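You operate a simulated robot arm through the tools that you are given. There is no shell and no other tool. Be economical: measure what you need, move in short steps, check, and stop when the job is done.

The job below is to be done with a simulated robot arm. You get a single attempt, and the scene is never put back.

JOB
Lay the white tea towel in the free bay, spray the stain 3 times and brush it out.
Fine: put the brush back.
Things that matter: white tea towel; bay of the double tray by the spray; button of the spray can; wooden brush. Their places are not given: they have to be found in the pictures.

It is judged by the outcome, as a careful person would: the job done as asked, and still so three seconds after it is handed in. It fails if anything else is knocked over, pushed out of place, dropped, spilled or broken. Flat cloth is picked up by pressing the open fingertips on it (5 to 10 N) and closing them slowly along it; thin cloth reads only 2 to 8 mm in the jaws.

ROBOT AND FRAMES
A 7-joint arm with a two-finger parallel gripper, fixed in place. Base frame: the origin is at the foot of the arm, x ahead of it, y to its left, z up. Lengths are in m, angles in degrees, forces in N, time in s.
Its first joint turns from -166.0 to 166.0 degrees. Payload 4.4 kg.
The tool frame sits at the grasp point between the pads (the TCP): z along the fingers, y along the line on which they close. The tips reach 0.023 m beyond it. The gripper opens to 0.094 m. The fingers are 0.038 m wide and 0.01 m thick; the gripper's body (0.054 by 0.096 m) begins 0.039 m behind the TCP.
Orientation is that of the tool frame in the base frame, as [roll, pitch, yaw] about the fixed x, y, z axes, in that order (R = Rz(yaw) Ry(pitch) Rx(roll)). With the fingers straight down and closing along the base's y, the tool's x points along the base's -x, its y along +y and its z along -z.

CONTROLS
- The arm moves only by the tool nudge_tool. Its argument "moves" is a list of rows, each a list of 7 numbers: the turn, a rotation vector about the tool's x, y, z in degrees, then the shift along the tool's x, y, z in m, then the finger opening in m, from 0 to 0.094. In form: [[wx, wy, wz, tx, ty, tz, hand], ...]. A call has 1 to 8 rows; each row shifts and turns the commanded pose from where the row before left it, along the tool's axes as they then stand. Rows are played at 5 a second. More than 0.05 m and 8.6 degrees between two rows, or a gripper value outside its range, and nothing of the call is played. Where a pose cannot be reached the arm comes as near as it can. A force on the tool above 40 N (or 10 N above the force at the start of the call, whichever is more), or a blocked arm, ends the call early, and 0.2 s more pass. Each finger travels about 0.072 m/s and halts on what it meets, pressing with about 40 N; the grip force reading is that of the motor and also rises with nothing between the fingers. The clock runs only during rows and for 0.2 s after the last one: add rows that do not move to give the fingers time. The reply holds the time, the measured pose of the TCP, the force on the tool along the base axes, the opening and the grip force, in the units named above and with some noise, and new pictures: "views" is both (left out), scene, wrist or none.
- Cameras (640 x 400 px; columns grow to the right, rows downward): "scene" is fixed at [0.0485, -0.4986, 1.5607]; the picture's right is [0.63, -0.77, 0.00], its down [-0.30, -0.24, -0.92] and it looks along [0.72, 0.59, -0.38] (base axes); focal length 369 px, centre (320, 200). "wrist" rides on the gripper at [0.086, 0.016, -0.074] in the tool frame; the picture's right is [-0.18, 0.98, 0.00], its down [-0.58, -0.11, -0.81] and it looks along [-0.79, -0.15, 0.59] (tool axes); focal length 243 px, centre (320, 200).
- pixel_to_xyz(camera, pixels): for up to 12 pixels [column, row] of the newest picture of that camera ("zoom" is the newest enlarged one), the place [x, y, z] in the base frame of the surface seen there, good to about 0.002 m, but the place of the scene camera against the robot may be out by one fixed shift of up to 0.012 m in any direction. No time passes.
- inspect(camera, box): a new picture of the part [left, top, right, bottom] of that camera's present view, enlarged. No time passes.
- sign_off(): hands the job in; it is judged then, once.

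Keep the steps short. Do not move on a guess: measure, check each grasp and each placing, and mend mistakes. In all there are 80 turns and 200 pictures (those below and enlarged ones count). Leave the gripper open and the arm clear of the work at the hand-in unless told otherwise, and finish with a single line.

The tools are called after "Emit:" as name(argument=value, ...) on one line, values as JSON. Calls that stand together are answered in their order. nudge_tool: Moves the arm, as the interface text tells. Its arguments: {"type":"object","properties":{"moves":{"type":"array","items":{"type":"array","items":{"type":"number"}}},"views":{"type":"string","enum":["both","scene","wrist","none"]}},"required":["moves"]} The other tools are called the same way: pixel_to_xyz (camera, pixels) gives the place of the surface under pixels of a picture; inspect (camera, box) takes an enlarged picture of a part of a camera's view; sign_off () hands the job in.

At the start:

```text
t: 0.0
tool_pos: [0.6249, 0.0904, 1.3686]
orientation: [-180.0, 0.0, -180.0]
contact_force: [-0.8, 0.1, 0.1]
width: 0.094
finger_force: 0.0
```

scene: 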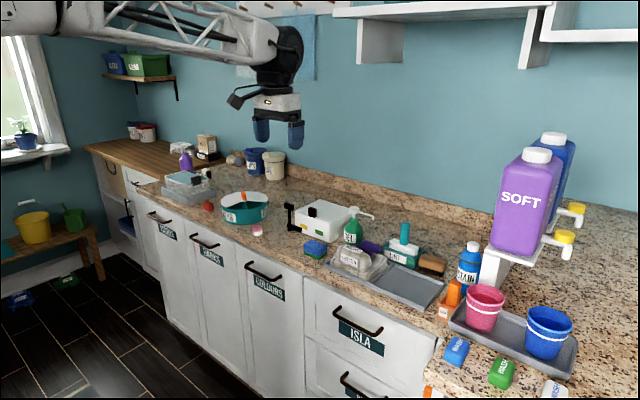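
wrist: 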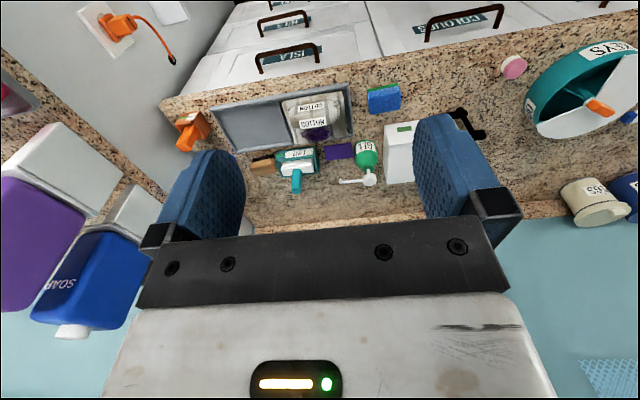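

I see a crowded counter with a double tray near the middle (around 385,275 in the scene picture). I'll enlarge the main areas to find the towel, the spray, the stain and the brush.

Emit:
inspect(camera="scene", box=[280, 180, 480, 320])

Emit:
inspect(camera="scene", box=[120, 120, 320, 260])

Emit:
inspect(camera="scene", box=[420, 220, 620, 400])

Emit:
inspect(camera="wrist", box=[150, 60, 430, 220])

```text
2.86 times, centred on (380, 250) of scene
```

zoom: 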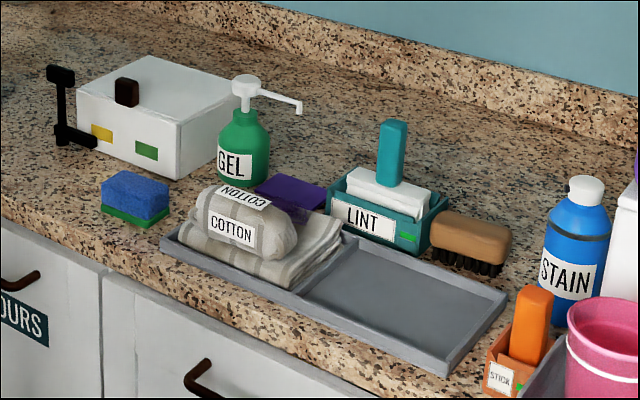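

```text
2.86 times, centred on (220, 190) of scene
```

zoom: 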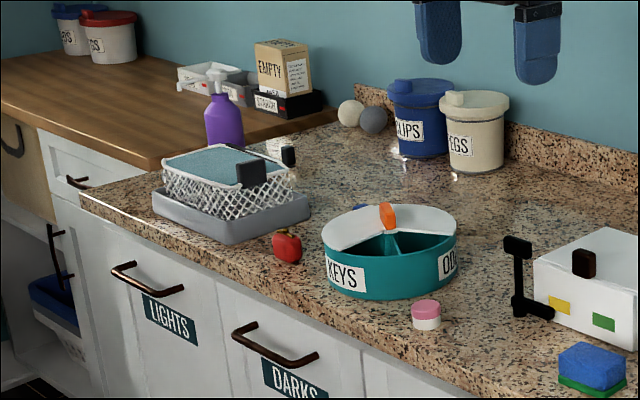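

```text
2.22 times, centred on (520, 310) of scene
```

zoom: 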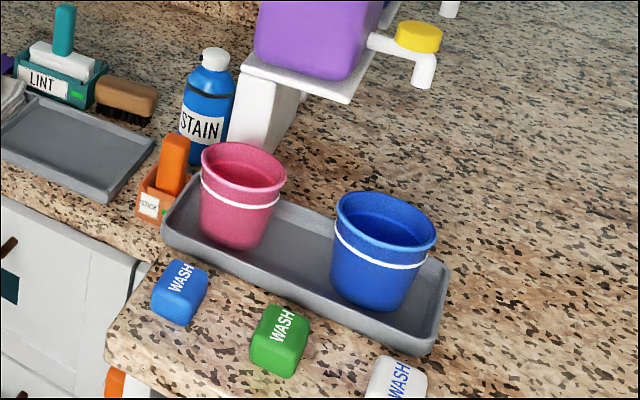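

```text
2.29 times, centred on (290, 140) of wrist
```

zoom: 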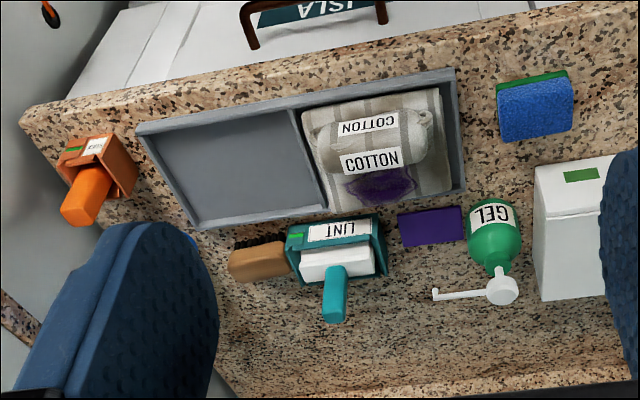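

The double tray holds a folded striped cloth with a COTTON bundle on it. Its right bay is empty, and the STAIN bottle stands beside it. I'll measure the key points and then look more closely.

Emit:
pixel_to_xyz(camera="zoom", pixels=[[370, 160], [385, 185], [320, 190], [440, 170], [225, 160], [260, 262], [300, 110], [455, 75], [145, 125], [198, 222], [430, 226], [335, 290]])

Emit:
pixel_to_xyz(camera="scene", pixels=[[472, 246], [466, 260], [432, 262], [350, 255], [410, 288], [340, 268], [386, 292], [424, 308], [446, 282], [403, 230], [448, 300], [483, 295]])

Emit:
inspect(camera="scene", box=[325, 225, 405, 285])

Emit:
inspect(camera="wrist", box=[270, 80, 390, 160])

```text
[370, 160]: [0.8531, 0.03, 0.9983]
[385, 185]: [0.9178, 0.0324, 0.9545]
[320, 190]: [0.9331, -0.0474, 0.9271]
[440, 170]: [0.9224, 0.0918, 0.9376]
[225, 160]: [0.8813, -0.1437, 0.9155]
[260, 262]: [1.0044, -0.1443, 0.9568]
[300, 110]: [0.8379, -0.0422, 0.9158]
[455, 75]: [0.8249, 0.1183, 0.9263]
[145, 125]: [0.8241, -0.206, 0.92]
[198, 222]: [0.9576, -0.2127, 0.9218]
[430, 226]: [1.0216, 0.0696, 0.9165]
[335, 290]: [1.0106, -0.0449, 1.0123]
```

```text
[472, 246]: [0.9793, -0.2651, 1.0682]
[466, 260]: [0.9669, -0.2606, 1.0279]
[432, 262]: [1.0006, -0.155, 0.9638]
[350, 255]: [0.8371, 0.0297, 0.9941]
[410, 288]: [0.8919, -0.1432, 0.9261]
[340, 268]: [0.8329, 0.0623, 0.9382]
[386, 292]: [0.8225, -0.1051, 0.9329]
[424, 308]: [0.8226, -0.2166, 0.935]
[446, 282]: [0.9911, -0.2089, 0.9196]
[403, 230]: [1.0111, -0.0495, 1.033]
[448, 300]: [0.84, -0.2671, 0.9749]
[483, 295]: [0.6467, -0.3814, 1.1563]
```

```text
6.67 times, centred on (365, 255) of scene
```

zoom: 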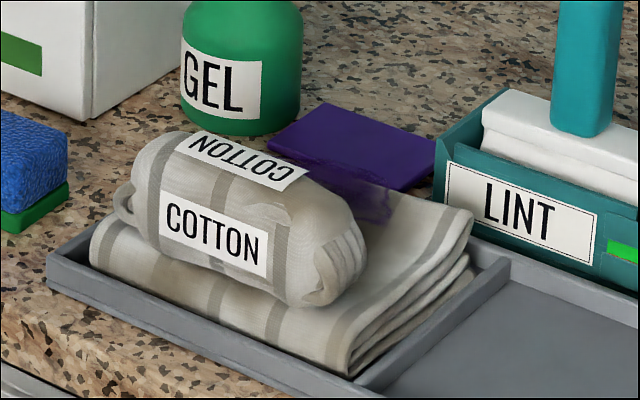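

```text
5.00 times, centred on (330, 120) of wrist
```

zoom: 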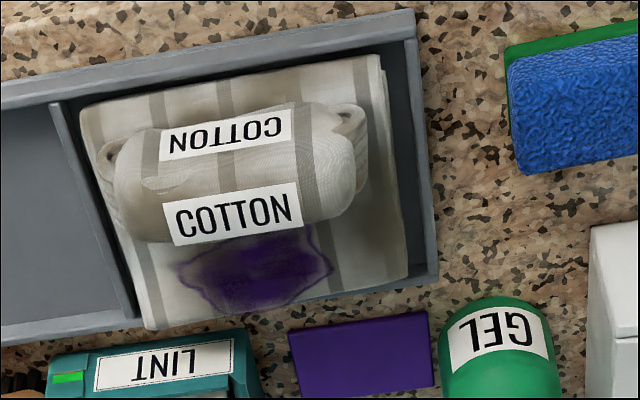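

The folded striped towel has a dark purple stain on its top, partly behind the COTTON roll. I'll bring the wrist camera nearer, in free air, to see whether the roll is loose.

Emit:
nudge_tool(moves=[[0, 0, 0, -0.01, -0.012, 0.04, 0.094], [0, 0, 0, -0.01, -0.012, 0.04, 0.094], [0, 0, 0, -0.01, -0.012, 0.04, 0.094], [0, 0, 0, -0.01, -0.012, 0.04, 0.094], [0, 0, 0, -0.01, -0.012, 0.03, 0.094]], views="both")

```text
t: 1.2
tool_pos: [0.6742, 0.0316, 1.181]
orientation: [-180.0, 0.0, -180.0]
contact_force: [0.3, -0.5, -0.7]
width: 0.0943
finger_force: 0.1
```

scene: 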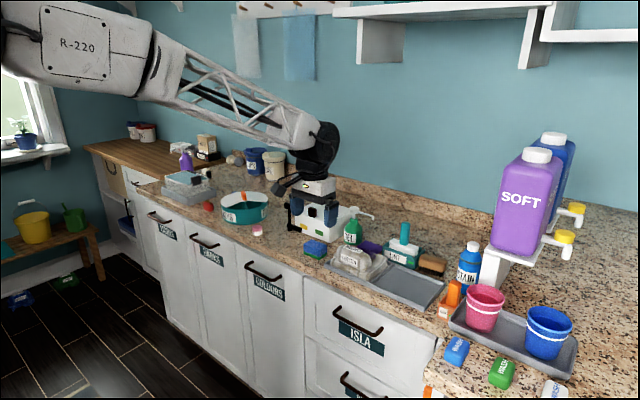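
wrist: 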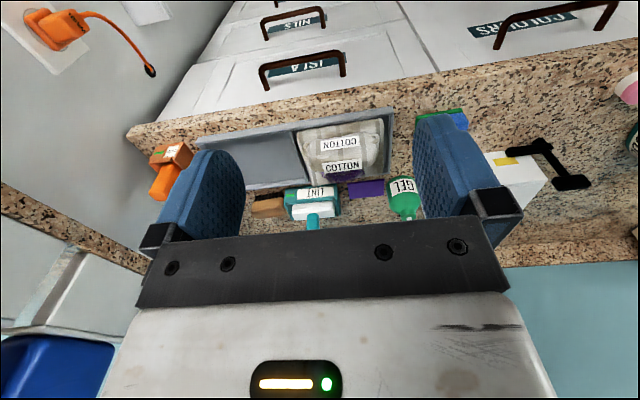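

Two cloths hang on the wall, one at (246,46) and one at (300,46). I'll enlarge those and the COTTON area.

Emit:
inspect(camera="scene", box=[210, 0, 340, 90])

Emit:
inspect(camera="wrist", box=[290, 100, 410, 200])

Emit:
pixel_to_xyz(camera="scene", pixels=[[246, 18], [246, 46], [246, 75], [300, 18], [300, 75], [234, 46], [258, 46], [286, 46], [314, 46]])

Emit:
inspect(camera="scene", box=[150, 120, 250, 200])

```text
4.44 times, centred on (275, 45) of scene
```

zoom: 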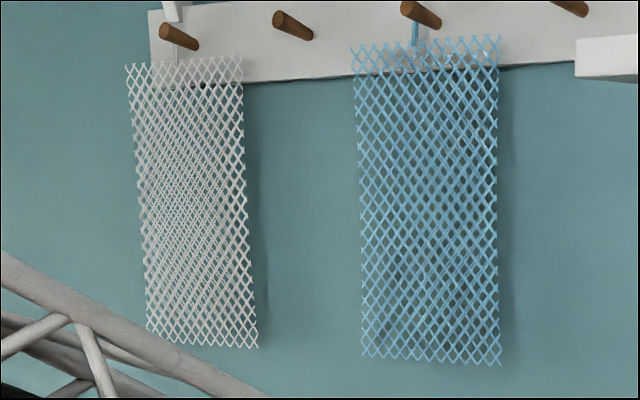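

```text
4.00 times, centred on (350, 150) of wrist
```

zoom: 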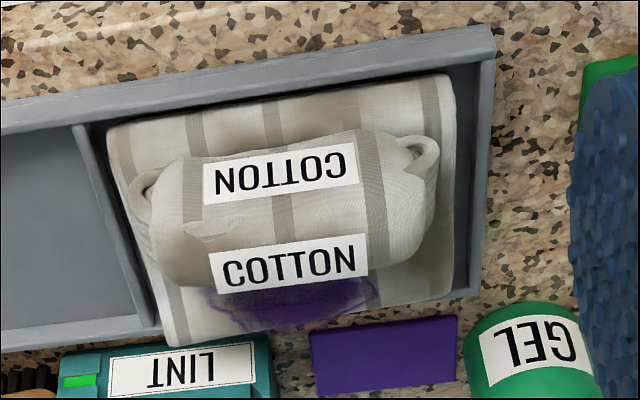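

```text
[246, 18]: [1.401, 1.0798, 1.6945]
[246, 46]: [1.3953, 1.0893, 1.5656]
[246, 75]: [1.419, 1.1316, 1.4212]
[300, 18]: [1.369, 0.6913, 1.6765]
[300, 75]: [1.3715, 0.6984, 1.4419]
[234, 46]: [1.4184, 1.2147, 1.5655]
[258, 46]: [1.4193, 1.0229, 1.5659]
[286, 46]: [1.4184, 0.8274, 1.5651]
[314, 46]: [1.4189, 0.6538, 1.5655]
```

```text
5.00 times, centred on (200, 160) of scene
```

zoom: 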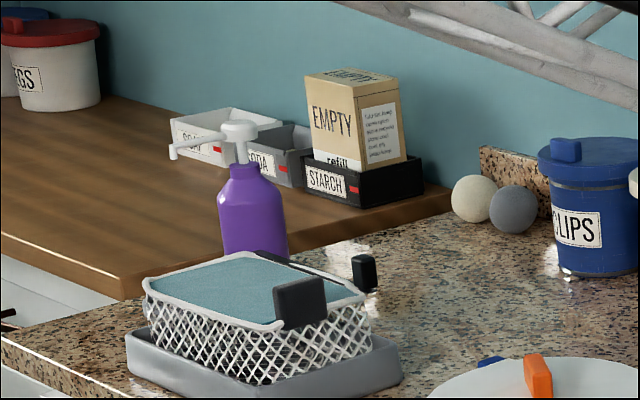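

The wall items are mesh laundry bags, so the towel is the stained striped one in the left bay. Next I'll measure the roll and the towel precisely with the wrist camera.

Emit:
pixel_to_xyz(camera="wrist", pixels=[[326, 149], [395, 139], [362, 152], [362, 159], [362, 145], [362, 140], [345, 153], [380, 150], [360, 176], [335, 184], [320, 135], [400, 122]])

Emit:
pixel_to_xyz(camera="scene", pixels=[[350, 246], [350, 250], [350, 256], [350, 262], [352, 266], [365, 262], [343, 250], [372, 250], [371, 256], [380, 270], [340, 272], [366, 270]])

```text
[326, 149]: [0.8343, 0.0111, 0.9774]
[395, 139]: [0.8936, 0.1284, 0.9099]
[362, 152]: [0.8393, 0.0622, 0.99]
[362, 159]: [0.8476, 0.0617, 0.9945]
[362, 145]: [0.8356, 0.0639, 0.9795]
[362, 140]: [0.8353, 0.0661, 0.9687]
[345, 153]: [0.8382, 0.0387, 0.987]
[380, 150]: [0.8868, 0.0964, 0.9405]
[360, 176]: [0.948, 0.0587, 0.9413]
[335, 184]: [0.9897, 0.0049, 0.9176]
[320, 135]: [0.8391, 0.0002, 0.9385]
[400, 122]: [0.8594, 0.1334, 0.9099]
```

```text
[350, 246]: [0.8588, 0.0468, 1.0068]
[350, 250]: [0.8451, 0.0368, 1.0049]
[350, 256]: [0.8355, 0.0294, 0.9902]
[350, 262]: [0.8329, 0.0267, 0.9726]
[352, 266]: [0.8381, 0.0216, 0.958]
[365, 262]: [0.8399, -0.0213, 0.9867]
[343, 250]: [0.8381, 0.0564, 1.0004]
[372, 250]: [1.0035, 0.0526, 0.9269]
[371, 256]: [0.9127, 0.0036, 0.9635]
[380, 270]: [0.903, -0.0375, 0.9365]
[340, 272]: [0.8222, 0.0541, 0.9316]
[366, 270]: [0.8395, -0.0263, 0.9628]
```

My pixel mapping was off because the box was padded, so I'll enlarge again and measure on that picture.

Emit:
inspect(camera="wrist", box=[270, 100, 430, 200])

Emit:
pixel_to_xyz(camera="zoom", pixels=[[143, 195], [425, 155], [290, 225], [290, 265], [290, 160], [170, 230], [420, 205], [280, 305], [175, 335], [120, 135], [445, 85], [450, 280]])

Emit:
pixel_to_xyz(camera="zoom", pixels=[[490, 150], [90, 180], [290, 320], [230, 305], [350, 290], [240, 250], [340, 240], [420, 180], [50, 230], [25, 375], [380, 350], [160, 380]])

```text
4.00 times, centred on (350, 150) of wrist
```

zoom: 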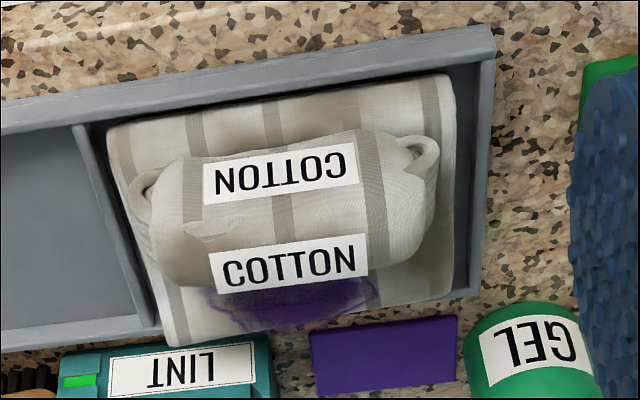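

```text
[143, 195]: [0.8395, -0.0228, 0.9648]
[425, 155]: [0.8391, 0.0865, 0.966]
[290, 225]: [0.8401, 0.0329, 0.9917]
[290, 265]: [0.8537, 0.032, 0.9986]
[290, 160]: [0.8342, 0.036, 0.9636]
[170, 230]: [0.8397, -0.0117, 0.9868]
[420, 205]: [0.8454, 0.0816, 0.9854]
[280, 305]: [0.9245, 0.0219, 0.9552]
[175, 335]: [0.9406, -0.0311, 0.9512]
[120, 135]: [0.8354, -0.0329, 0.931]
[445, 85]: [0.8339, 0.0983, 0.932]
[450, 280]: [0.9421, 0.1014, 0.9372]
```

```text
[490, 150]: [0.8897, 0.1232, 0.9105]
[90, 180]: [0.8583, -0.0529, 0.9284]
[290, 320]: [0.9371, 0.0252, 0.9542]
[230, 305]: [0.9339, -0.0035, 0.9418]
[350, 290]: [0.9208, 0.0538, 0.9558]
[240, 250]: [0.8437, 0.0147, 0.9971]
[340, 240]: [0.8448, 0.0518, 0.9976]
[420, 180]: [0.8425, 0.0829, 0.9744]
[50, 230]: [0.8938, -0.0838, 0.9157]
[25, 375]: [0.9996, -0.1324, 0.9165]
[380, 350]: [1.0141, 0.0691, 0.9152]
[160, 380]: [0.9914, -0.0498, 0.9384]
```

The roll measures about x 0.834–0.897 and y −0.02–0.09, with its top at 1.0. The towel is about x 0.83–0.945 and y −0.035–0.10, with its top at 0.952. I'll turn the hand 90° so it can close along x across the roll.

Emit:
nudge_tool(moves=[[0, 0, 8.5, 0, 0, 0, 0.094], [0, 0, 8.5, 0, 0, 0, 0.094], [0, 0, 8.5, 0, 0, 0, 0.094], [0, 0, 8.5, 0, 0, 0, 0.094], [0, 0, 8.5, 0, 0, 0, 0.094], [0, 0, 8.5, 0, 0, 0, 0.094], [0, 0, 8.5, 0, 0, 0, 0.094], [0, 0, 8.5, 0, 0, 0, 0.094]], views="none")

Emit:
nudge_tool(moves=[[0, 0, 8.5, 0, 0, 0, 0.094], [0, 0, 8.5, 0, 0, 0, 0.094], [0, 0, 5, 0, 0, 0, 0.094], [0, 0, 0, 0, 0.045, 0, 0.094], [0, 0, 0, 0, 0.045, 0, 0.094], [0, 0, 0, 0, 0.045, 0, 0.094], [0, 0, 0, 0, 0.045, 0, 0.094], [0, 0, 0, 0, 0, 0.03, 0.094]], views="both")

```text
t: 3.0
tool_pos: [0.6749, 0.0298, 1.1786]
orientation: [180.0, 0.1, 111.9]
contact_force: [-0.1, -0.2, 1.2]
width: 0.0939
finger_force: 0.0
```

```text
t: 4.8
tool_pos: [0.8547, 0.0337, 1.1508]
orientation: [179.9, 0.0, 89.9]
contact_force: [0.2, 0.2, 0.9]
width: 0.0938
finger_force: 0.0
```

scene: 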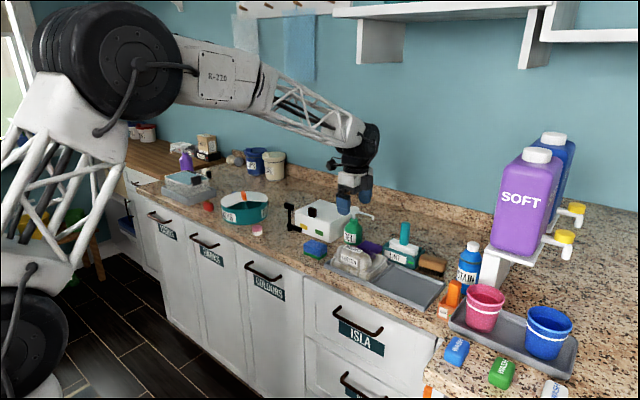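
wrist: 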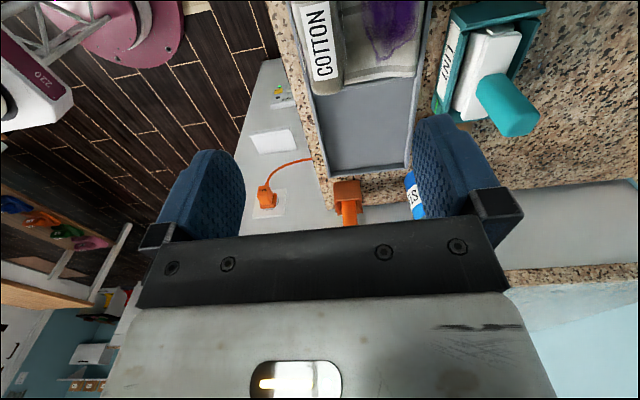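

The hand now closes along x. The stain is visible from above at about (390,25), so I'll enlarge and measure it and the roll's far side before going down.

Emit:
inspect(camera="wrist", box=[260, 0, 500, 150])

Emit:
pixel_to_xyz(camera="wrist", pixels=[[302, 20], [322, 40], [340, 30], [344, 50], [335, 75], [385, 30], [365, 20], [418, 20], [400, 75], [352, 78], [375, 60], [420, 60]])

Emit:
pixel_to_xyz(camera="wrist", pixels=[[318, 95], [325, 170], [418, 85], [405, 160], [365, 125], [420, 120], [345, 190], [410, 190], [507, 105], [350, 210]])

```text
2.67 times, centred on (380, 75) of wrist
```

zoom: 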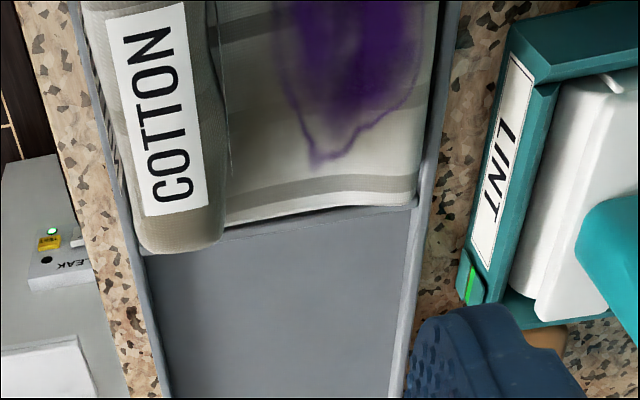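

```text
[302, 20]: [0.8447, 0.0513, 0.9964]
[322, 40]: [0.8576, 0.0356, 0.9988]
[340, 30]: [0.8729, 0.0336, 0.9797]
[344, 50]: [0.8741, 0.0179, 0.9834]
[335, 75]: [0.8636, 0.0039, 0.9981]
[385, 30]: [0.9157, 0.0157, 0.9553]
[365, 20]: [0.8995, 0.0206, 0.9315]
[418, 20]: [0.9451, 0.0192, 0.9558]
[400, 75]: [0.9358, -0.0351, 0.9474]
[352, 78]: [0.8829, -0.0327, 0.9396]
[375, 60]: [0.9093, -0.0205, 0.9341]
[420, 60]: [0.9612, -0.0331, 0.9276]
```

```text
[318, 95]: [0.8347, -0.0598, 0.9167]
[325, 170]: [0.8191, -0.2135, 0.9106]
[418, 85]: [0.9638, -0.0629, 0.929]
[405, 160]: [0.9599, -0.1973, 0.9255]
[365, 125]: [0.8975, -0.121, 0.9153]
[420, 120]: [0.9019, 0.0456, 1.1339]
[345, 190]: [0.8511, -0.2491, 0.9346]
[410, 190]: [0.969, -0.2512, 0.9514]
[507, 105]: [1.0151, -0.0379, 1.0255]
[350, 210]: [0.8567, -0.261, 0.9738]
```

The roll spans x 0.832–0.88, so its centre is at about 0.856 and the hand is already over it. I'll go down to TCP z≈0.985, which puts the tips just above the towel's 0.955.

Emit:
nudge_tool(moves=[[0, 0, 0, 0, 0.001, 0.045, 0.094], [0, 0, 0, 0, 0, 0.045, 0.094], [0, 0, 0, 0, 0, 0.04, 0.094], [0, 0, 0, 0, 0, 0.025, 0.094], [0, 0, 0, 0, 0, 0.011, 0.094]], views="both")

```text
t: 6.0
tool_pos: [0.8559, 0.0315, 0.9804]
orientation: [-179.9, 0.0, 90.1]
contact_force: [0.7, 0.6, -0.4]
width: 0.0939
finger_force: 0.0
```

scene: 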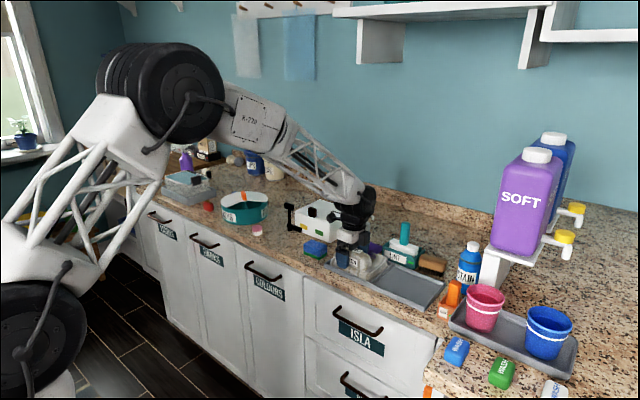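
wrist: 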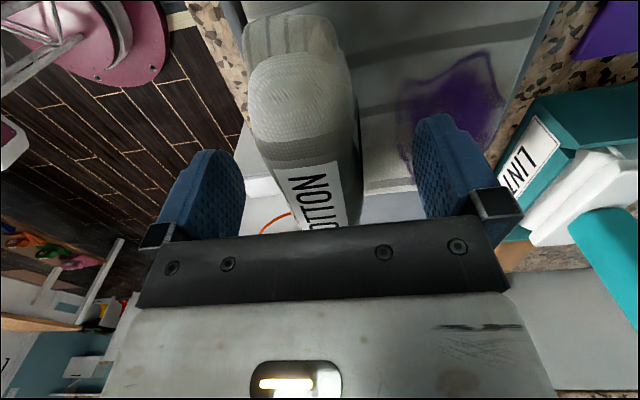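

The roll sits between the fingers with no contact yet. I'll close gently in steps.

Emit:
nudge_tool(moves=[[0, 0, 0, 0, 0, 0, 0.08], [0, 0, 0, 0, 0, 0, 0.07], [0, 0, 0, 0, 0, 0, 0.06], [0, 0, 0, 0, 0, 0, 0.055], [0, 0, 0, 0, 0, 0, 0.05], [0, 0, 0, 0, 0, 0, 0.045], [0, 0, 0, 0, 0, 0, 0.04], [0, 0, 0, 0, 0, 0, 0.04]], views="wrist")

```text
t: 7.8
tool_pos: [0.8557, 0.0315, 0.9802]
orientation: [-179.9, 0.0, 89.9]
contact_force: [0.7, -0.2, -0.1]
width: 0.0413
finger_force: 40.3
```

wrist: 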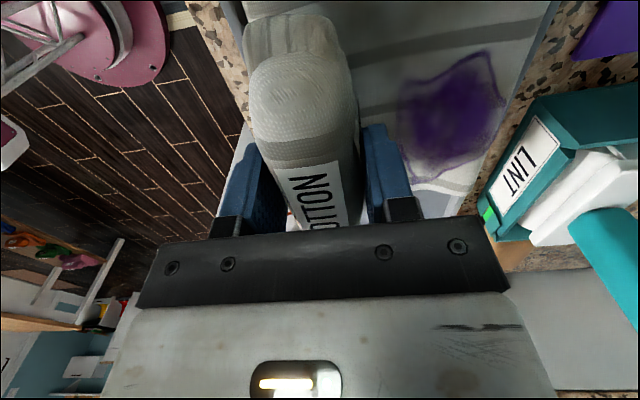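

The roll is held at 0.041 m with a firm grip. I'll lift 3 cm to see whether the towel comes with it.

Emit:
nudge_tool(moves=[[0, 0, 0, 0, 0, -0.01, 0.035], [0, 0, 0, 0, 0, -0.01, 0.035], [0, 0, 0, 0, 0, -0.01, 0.035], [0, 0, 0, 0, 0, 0, 0.035]], views="both")

Emit:
inspect(camera="scene", box=[310, 200, 450, 310])

```text
t: 8.8
tool_pos: [0.8555, 0.0305, 1.0111]
orientation: [180.0, 0.0, 90.0]
contact_force: [-1.2, 0.2, -1.4]
width: 0.0415
finger_force: 40.3
```

scene: 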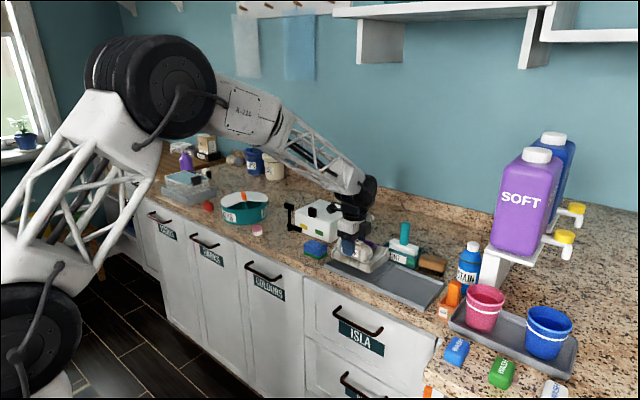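
wrist: 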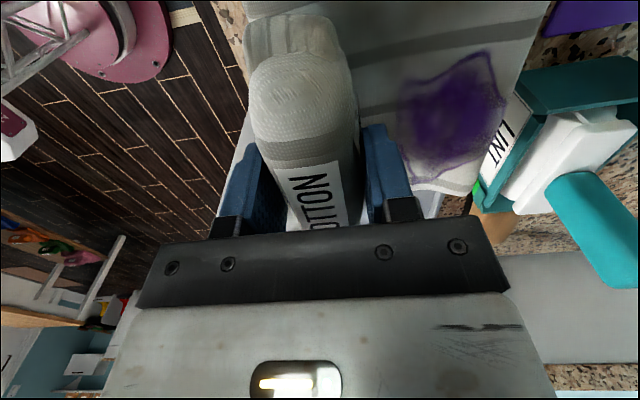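

```text
3.64 times, centred on (380, 255) of scene
```

zoom: 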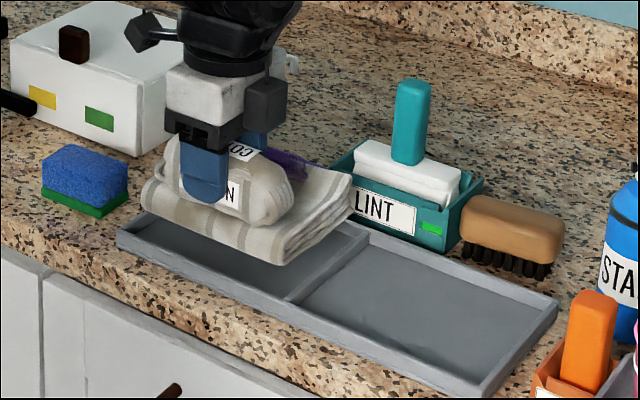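

The towel comes up with the roll, so they are one object and the roll serves as its grip. I'll raise 1 cm more and carry it 0.164 m toward −y, over the free bay (y about −0.05 to −0.21).

Emit:
nudge_tool(moves=[[0, 0, 0, 0, 0, -0.015, 0.035], [0, 0, 0, -0.03, 0, 0, 0.035], [0, 0, 0, -0.03, 0, 0, 0.035], [0, 0, 0, -0.03, 0, 0, 0.035], [0, 0, 0, -0.03, 0, 0, 0.035], [0, 0, 0, -0.03, 0, 0, 0.035], [0, 0, 0, -0.013, 0, 0, 0.035], [0, 0, 0, 0, 0, 0, 0.035]], views="both")

Emit:
inspect(camera="scene", box=[330, 200, 490, 310])

```text
t: 10.6
tool_pos: [0.8569, -0.133, 1.0269]
orientation: [180.0, 0.0, 90.0]
contact_force: [0.3, -0.3, -1.7]
width: 0.0417
finger_force: 40.0
```

scene: 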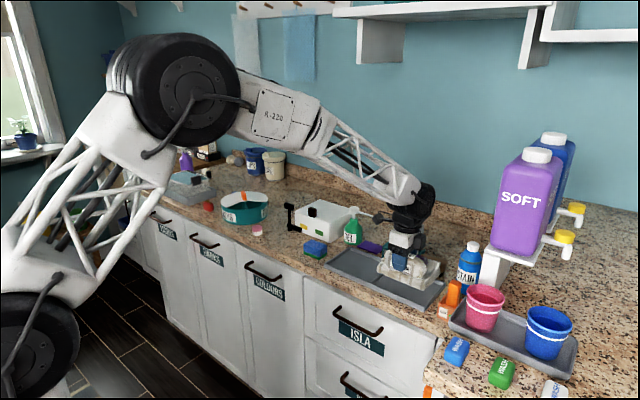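
wrist: 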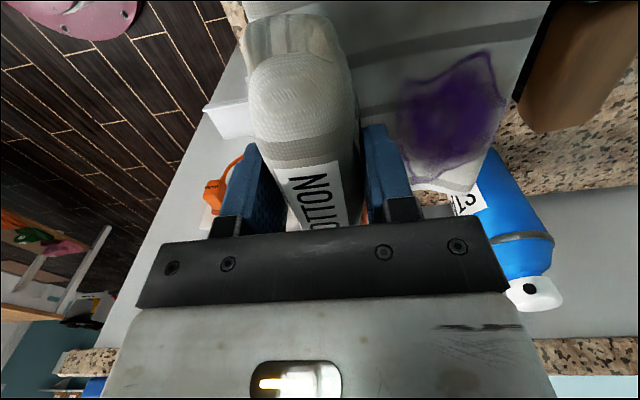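

```text
3.64 times, centred on (410, 255) of scene
```

zoom: 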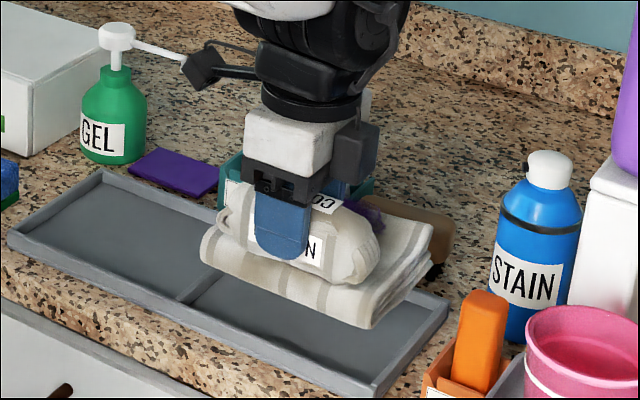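

I'll check the bay's limits in this view before lowering.

Emit:
pixel_to_xyz(camera="zoom", pixels=[[372, 392], [445, 297], [440, 305], [180, 303], [186, 293], [12, 236], [103, 176], [205, 265], [368, 322], [430, 228], [393, 350], [280, 370]])

```text
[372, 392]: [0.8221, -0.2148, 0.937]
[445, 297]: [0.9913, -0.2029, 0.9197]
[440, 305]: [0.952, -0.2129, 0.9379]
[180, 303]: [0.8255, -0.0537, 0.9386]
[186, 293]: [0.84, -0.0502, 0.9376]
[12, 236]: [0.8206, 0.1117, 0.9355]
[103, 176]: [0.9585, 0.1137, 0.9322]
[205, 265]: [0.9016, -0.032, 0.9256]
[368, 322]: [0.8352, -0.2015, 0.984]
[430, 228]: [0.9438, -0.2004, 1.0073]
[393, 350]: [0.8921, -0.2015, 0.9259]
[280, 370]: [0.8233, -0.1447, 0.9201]
```

The towel spans y −0.20 to −0.067 and x 0.835–0.944, centred in the bay with about 1 cm of margin all round. I'll lower it to the height where it was picked up (0.980).

Emit:
nudge_tool(moves=[[0, 0, 0, 0, 0, 0.015, 0.035], [0, 0, 0, 0, 0, 0.015, 0.035], [0, 0, 0, 0, 0, 0.01, 0.035], [0, 0, 0, 0, 0, 0.005, 0.035], [0, 0, 0, 0, 0, 0.001, 0.035]], views="scene")

Emit:
inspect(camera="scene", box=[330, 200, 490, 310])

```text
t: 11.8
tool_pos: [0.8554, -0.1315, 0.9802]
orientation: [-180.0, 0.0, 90.0]
contact_force: [0.3, 0.1, -1.3]
width: 0.0416
finger_force: 40.0
```

scene: 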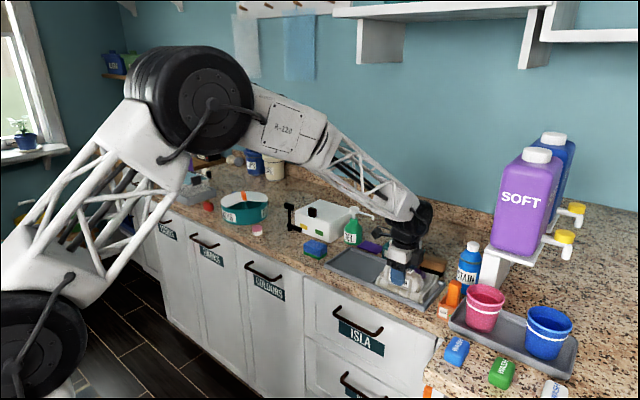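

```text
3.64 times, centred on (410, 255) of scene
```

zoom: 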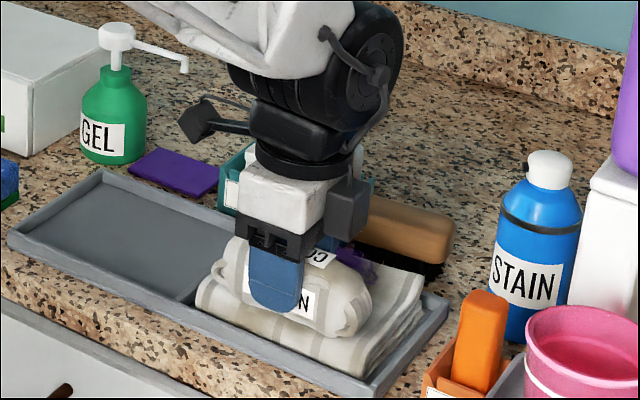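

It sits inside the walls, but the force still shows its weight hanging. I'll lower it 1–2 mm at a time until it is supported.

Emit:
nudge_tool(moves=[[0, 0, 0, 0, 0, 0.001, 0.035], [0, 0, 0, 0, 0, 0.001, 0.035], [0, 0, 0, 0, 0, 0, 0.035]], views="none")

```text
t: 12.6
tool_pos: [0.8557, -0.1321, 0.9807]
orientation: [180.0, 0.0, 90.0]
contact_force: [-5.5, 6.0, 23.7]
width: 0.0416
finger_force: 40.3
```

It's resting on the bay floor now. I'll ease up 1 mm and open.

Emit:
nudge_tool(moves=[[0, 0, 0, 0, 0, -0.0015, 0.035], [0, 0, 0, 0, 0, 0, 0.045], [0, 0, 0, 0, 0, 0, 0.055], [0, 0, 0, 0, 0, 0, 0.07], [0, 0, 0, 0, 0, 0, 0.085], [0, 0, 0, 0, 0, -0.02, 0.085], [0, 0, 0, 0, 0, -0.04, 0.085], [0, 0, 0, 0, 0, -0.045, 0.085]], views="both")

Emit:
inspect(camera="scene", box=[330, 210, 490, 310])

```text
t: 14.4
tool_pos: [0.8552, -0.13, 1.0855]
orientation: [-179.9, 0.1, 90.0]
contact_force: [0.1, -0.2, -0.8]
width: 0.0849
finger_force: 0.2
```

scene: 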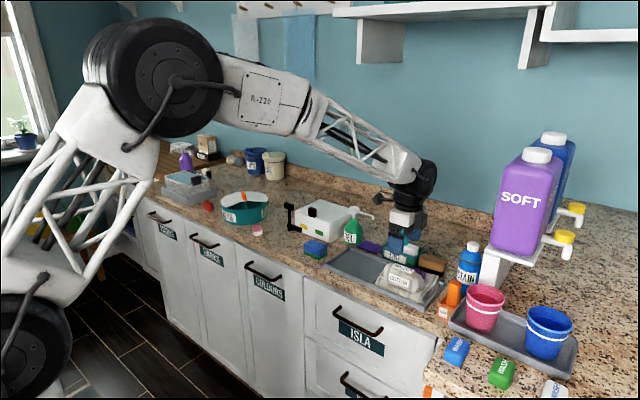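
wrist: 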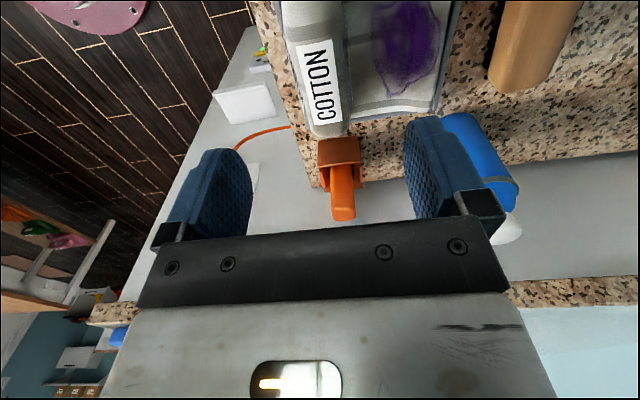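

```text
4.00 times, centred on (410, 260) of scene
```

zoom: 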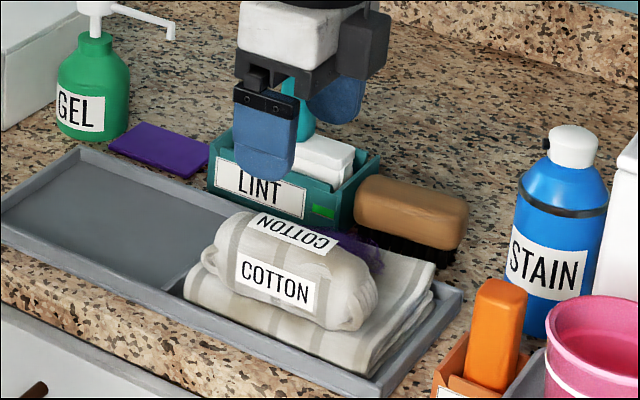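

The towel lies in the free bay. Next I'll look at the STAIN can and its button.

Emit:
inspect(camera="scene", box=[440, 230, 500, 310])

Emit:
pixel_to_xyz(camera="zoom", pixels=[[320, 30], [320, 60], [320, 100], [280, 55], [350, 55], [320, 150]])

Emit:
pixel_to_xyz(camera="wrist", pixels=[[405, 50], [385, 20], [430, 30], [395, 85], [520, 50], [500, 70], [540, 10], [575, 20], [485, 140], [510, 225], [345, 170], [370, 20]])

```text
5.00 times, centred on (470, 270) of scene
```

zoom: 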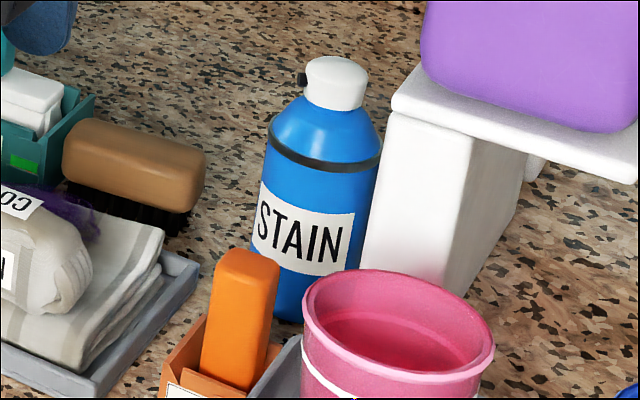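

```text
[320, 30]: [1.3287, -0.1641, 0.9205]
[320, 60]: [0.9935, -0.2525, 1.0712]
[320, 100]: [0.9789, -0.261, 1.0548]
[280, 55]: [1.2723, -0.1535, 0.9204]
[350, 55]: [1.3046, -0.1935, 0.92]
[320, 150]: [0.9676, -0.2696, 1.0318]
```

```text
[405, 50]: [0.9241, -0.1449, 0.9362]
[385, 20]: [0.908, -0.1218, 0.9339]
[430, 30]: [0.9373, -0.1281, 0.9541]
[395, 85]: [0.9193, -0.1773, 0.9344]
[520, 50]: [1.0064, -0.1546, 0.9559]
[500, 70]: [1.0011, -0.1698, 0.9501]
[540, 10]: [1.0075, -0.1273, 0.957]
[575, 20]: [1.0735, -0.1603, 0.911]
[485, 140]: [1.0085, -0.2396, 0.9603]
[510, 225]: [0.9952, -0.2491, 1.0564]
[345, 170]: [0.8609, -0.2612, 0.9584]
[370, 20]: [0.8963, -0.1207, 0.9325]
```

The can's black nozzle points toward the bay, so it only needs its cap pressed from above. The cap at about (0.987, −0.255) is near the reach limit. I'll back up for a better wrist view of the can, the stand and the brush.

Emit:
nudge_tool(moves=[[0, 0, 0, 0.02, 0, -0.04, 0.06], [0, 0, 0, 0.02, 0, -0.04, 0.04], [0, 0, 0, 0.02, 0.02, -0.03, 0.02], [0, 0, 0, 0.02, 0.03, -0.02, 0.0], [0, 0, 0, 0.02, 0.03, 0, 0.0]], views="both")

Emit:
inspect(camera="wrist", box=[260, 0, 580, 200])

```text
t: 15.6
tool_pos: [0.9349, -0.0327, 1.2147]
orientation: [-180.0, -0.1, 89.9]
contact_force: [-0.8, -0.9, 1.1]
width: 0.0
finger_force: 40.0
```

scene: 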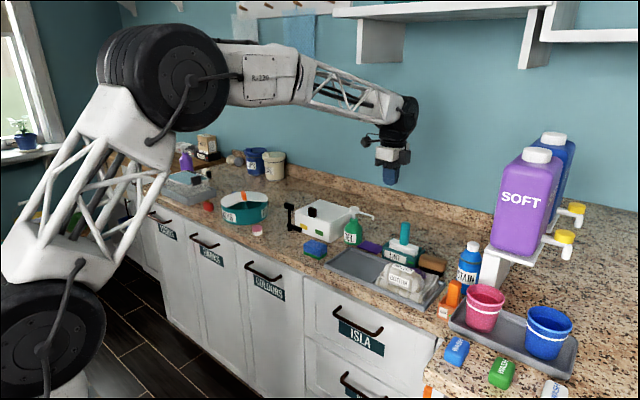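
wrist: 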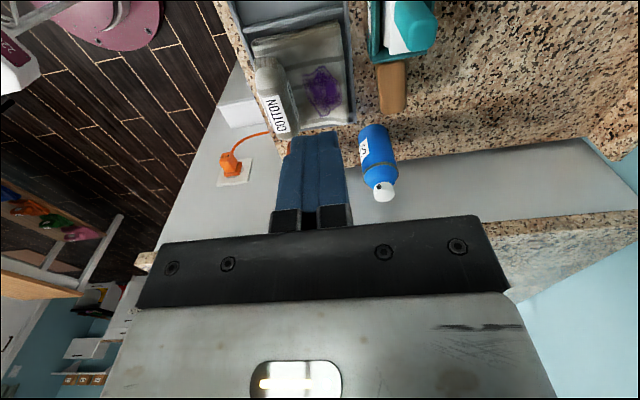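

```text
2.00 times, centred on (420, 100) of wrist
```

zoom: 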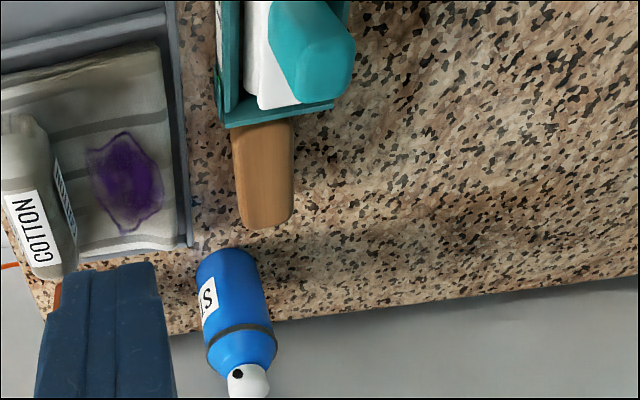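

I'll measure the cap, nozzle, brush, stain and whatever borders the can.

Emit:
pixel_to_xyz(camera="zoom", pixels=[[250, 380], [240, 376], [240, 330], [245, 265], [265, 150], [242, 150], [290, 150], [265, 215], [265, 130], [125, 180], [330, 340], [500, 340]])

Emit:
pixel_to_xyz(camera="wrist", pixels=[[384, 184], [384, 189], [377, 189], [391, 189], [384, 197], [430, 180], [600, 160], [480, 215], [285, 145], [320, 92], [310, 75], [332, 108]])

Emit:
pixel_to_xyz(camera="scene", pixels=[[487, 248], [510, 262], [525, 262], [500, 235], [538, 232], [490, 262], [482, 275], [510, 160], [494, 245], [500, 252]])

```text
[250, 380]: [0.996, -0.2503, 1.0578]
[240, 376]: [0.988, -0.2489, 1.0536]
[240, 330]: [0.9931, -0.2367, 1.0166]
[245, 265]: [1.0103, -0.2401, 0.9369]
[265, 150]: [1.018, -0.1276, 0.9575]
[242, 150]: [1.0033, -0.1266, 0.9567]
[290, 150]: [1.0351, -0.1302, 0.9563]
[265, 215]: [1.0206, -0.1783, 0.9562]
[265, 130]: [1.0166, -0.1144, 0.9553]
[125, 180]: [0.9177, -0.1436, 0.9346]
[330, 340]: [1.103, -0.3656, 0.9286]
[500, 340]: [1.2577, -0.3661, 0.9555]
```

```text
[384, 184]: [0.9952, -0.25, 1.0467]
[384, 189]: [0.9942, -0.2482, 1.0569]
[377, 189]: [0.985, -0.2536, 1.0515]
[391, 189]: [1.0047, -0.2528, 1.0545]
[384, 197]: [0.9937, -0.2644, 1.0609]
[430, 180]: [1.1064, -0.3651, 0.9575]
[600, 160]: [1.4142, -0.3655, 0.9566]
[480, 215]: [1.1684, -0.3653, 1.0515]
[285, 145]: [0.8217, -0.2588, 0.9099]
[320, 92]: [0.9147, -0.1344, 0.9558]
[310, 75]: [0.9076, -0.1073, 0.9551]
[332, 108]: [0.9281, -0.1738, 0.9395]
```

```text
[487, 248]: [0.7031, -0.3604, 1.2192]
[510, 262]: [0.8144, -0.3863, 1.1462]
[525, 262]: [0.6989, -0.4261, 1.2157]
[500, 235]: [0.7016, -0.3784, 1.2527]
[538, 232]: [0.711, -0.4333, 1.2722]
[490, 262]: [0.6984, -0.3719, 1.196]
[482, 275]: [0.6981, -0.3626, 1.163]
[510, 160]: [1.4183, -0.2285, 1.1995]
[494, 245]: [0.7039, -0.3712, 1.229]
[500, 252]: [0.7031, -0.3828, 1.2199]
```

The cap's centre is at about (0.994, −0.257) with its top at 1.061. The wall panel is at y≈−0.365, which leaves clearance. With the fingers closed, I'll move over the cap high up and see whether the arm reaches.

Emit:
nudge_tool(moves=[[0, 0, 0, -0.045, 0.01, 0, 0.0], [0, 0, 0, -0.045, 0.01, 0, 0.0], [0, 0, 0, -0.045, 0.01, 0, 0.0], [0, 0, 0, -0.045, 0.01, 0, 0.0], [0, 0, 0, -0.044, 0.019, 0, 0.0], [0, 0, 0, 0, 0, 0.03, 0.0], [0, 0, 0, 0, 0, 0.03, 0.0], [0, 0, 0, 0, 0, 0, 0.0]], views="both")

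Emit:
inspect(camera="scene", box=[400, 180, 560, 300])

```text
t: 17.4
tool_pos: [0.9955, -0.2561, 1.1551]
orientation: [180.0, 0.0, 90.0]
contact_force: [0.2, 0.0, -0.4]
width: 0.0
finger_force: 39.7
```

scene: 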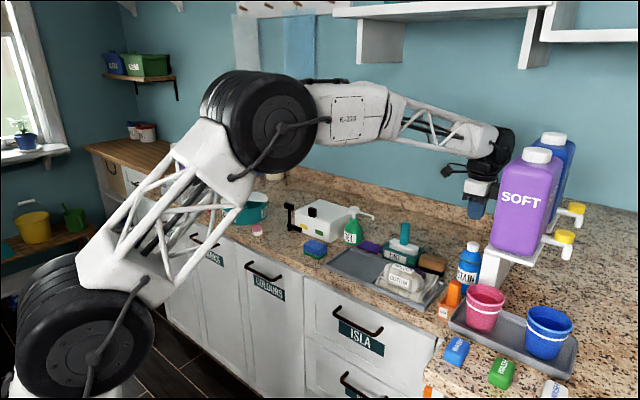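
wrist: 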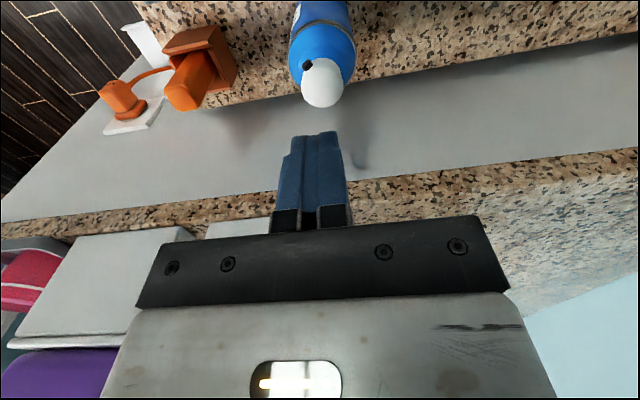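

```text
3.33 times, centred on (480, 240) of scene
```

zoom: 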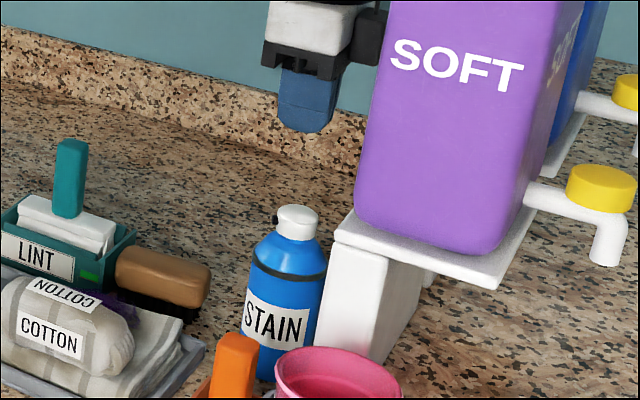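

The arm reaches this spot. I'll re-measure the cap from here, close up.

Emit:
pixel_to_xyz(camera="wrist", pixels=[[322, 70], [302, 85], [342, 80], [322, 95], [322, 104], [308, 66], [322, 85]])

Emit:
inspect(camera="wrist", box=[260, 20, 400, 160])

```text
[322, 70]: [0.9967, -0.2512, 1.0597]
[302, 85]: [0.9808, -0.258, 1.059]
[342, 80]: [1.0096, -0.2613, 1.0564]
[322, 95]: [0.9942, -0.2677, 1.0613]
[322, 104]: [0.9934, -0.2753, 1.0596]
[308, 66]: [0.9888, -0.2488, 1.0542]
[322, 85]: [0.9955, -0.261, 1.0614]
```

```text
2.86 times, centred on (330, 90) of wrist
```

zoom: 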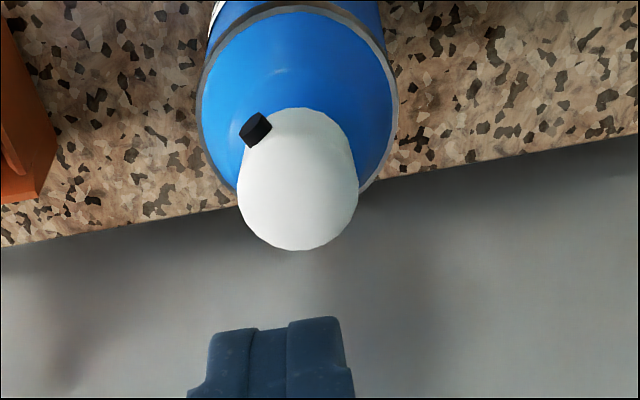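

The cap's centre is (0.995, −0.263) with its top at 1.0615. I'll shift 6 mm and come down to about 8 mm above it.

Emit:
nudge_tool(moves=[[0, 0, 0, -0.006, 0, 0.02, 0.0], [0, 0, 0, 0, 0, 0.02, 0.0], [0, 0, 0, 0, 0, 0.02, 0.0], [0, 0, 0, 0, 0, 0, 0.0]], views="wrist")

Emit:
inspect(camera="scene", box=[400, 180, 560, 300])

```text
t: 18.4
tool_pos: [0.9934, -0.2629, 1.095]
orientation: [-180.0, 0.0, 89.9]
contact_force: [0.9, 0.2, -0.5]
width: 0.0
finger_force: 40.0
```

wrist: 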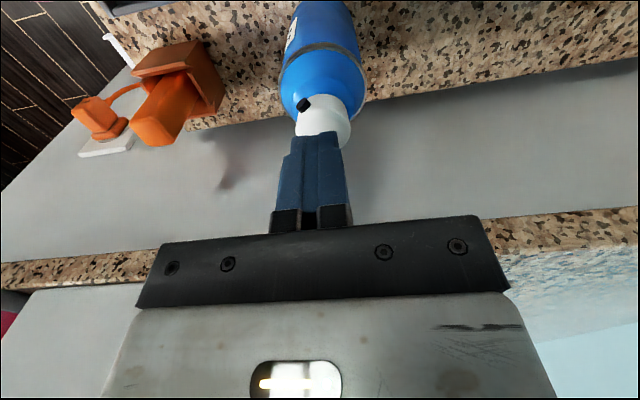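

```text
3.33 times, centred on (480, 240) of scene
```

zoom: 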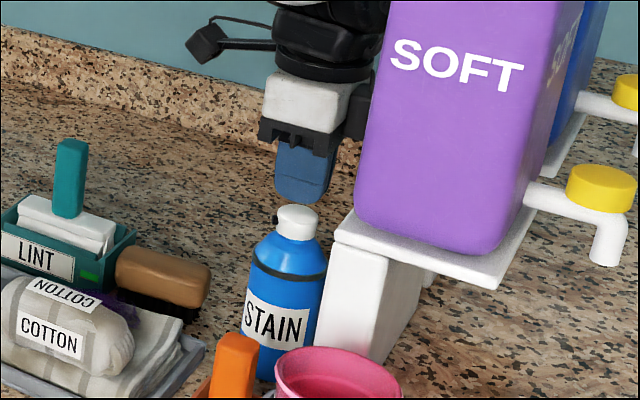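

The hand is aligned over the cap. I'll descend slowly to touch it and feel the button.

Emit:
nudge_tool(moves=[[0, 0, 0, 0, 0, 0.004, 0.0], [0, 0, 0, 0, 0, 0.003, 0.0], [0, 0, 0, 0, 0, 0.002, 0.0], [0, 0, 0, 0, 0, 0.002, 0.0], [0, 0, 0, 0, 0, 0.001, 0.0]], views="none")

```text
t: 19.6
tool_pos: [0.9952, -0.2626, 1.0833]
orientation: [180.0, 0.1, 89.9]
contact_force: [-0.1, -0.2, -0.3]
width: 0.0
finger_force: 40.1
```

No contact yet. I'll go 1 mm per row further.

Emit:
nudge_tool(moves=[[0, 0, 0, 0, 0, 0.001, 0.0], [0, 0, 0, 0, 0, 0.001, 0.0], [0, 0, 0, 0, 0, 0.001, 0.0]], views="both")

```text
t: 20.4
tool_pos: [0.9941, -0.263, 1.0804]
orientation: [180.0, 0.0, 90.0]
contact_force: [-1.0, -0.4, 1.9]
width: 0.0001
finger_force: 39.6
```

scene: 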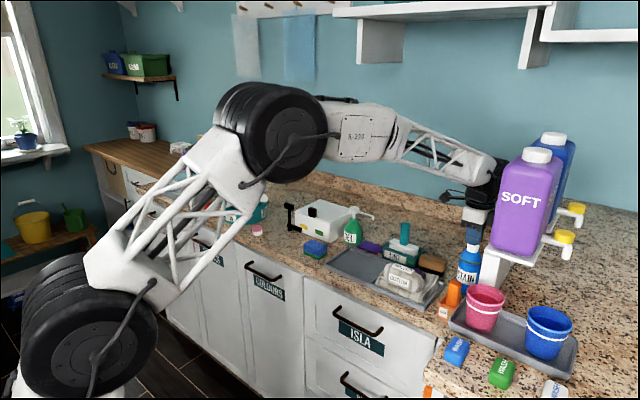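
wrist: 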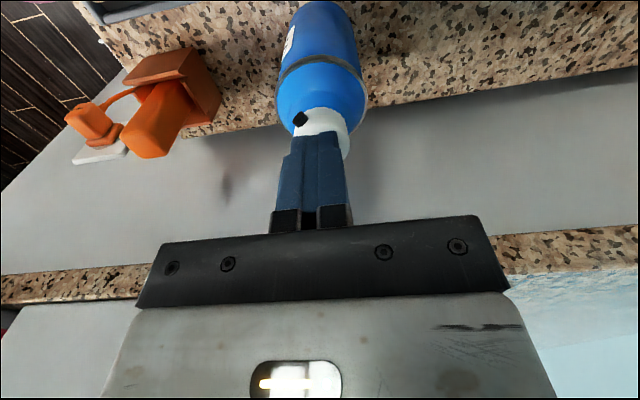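

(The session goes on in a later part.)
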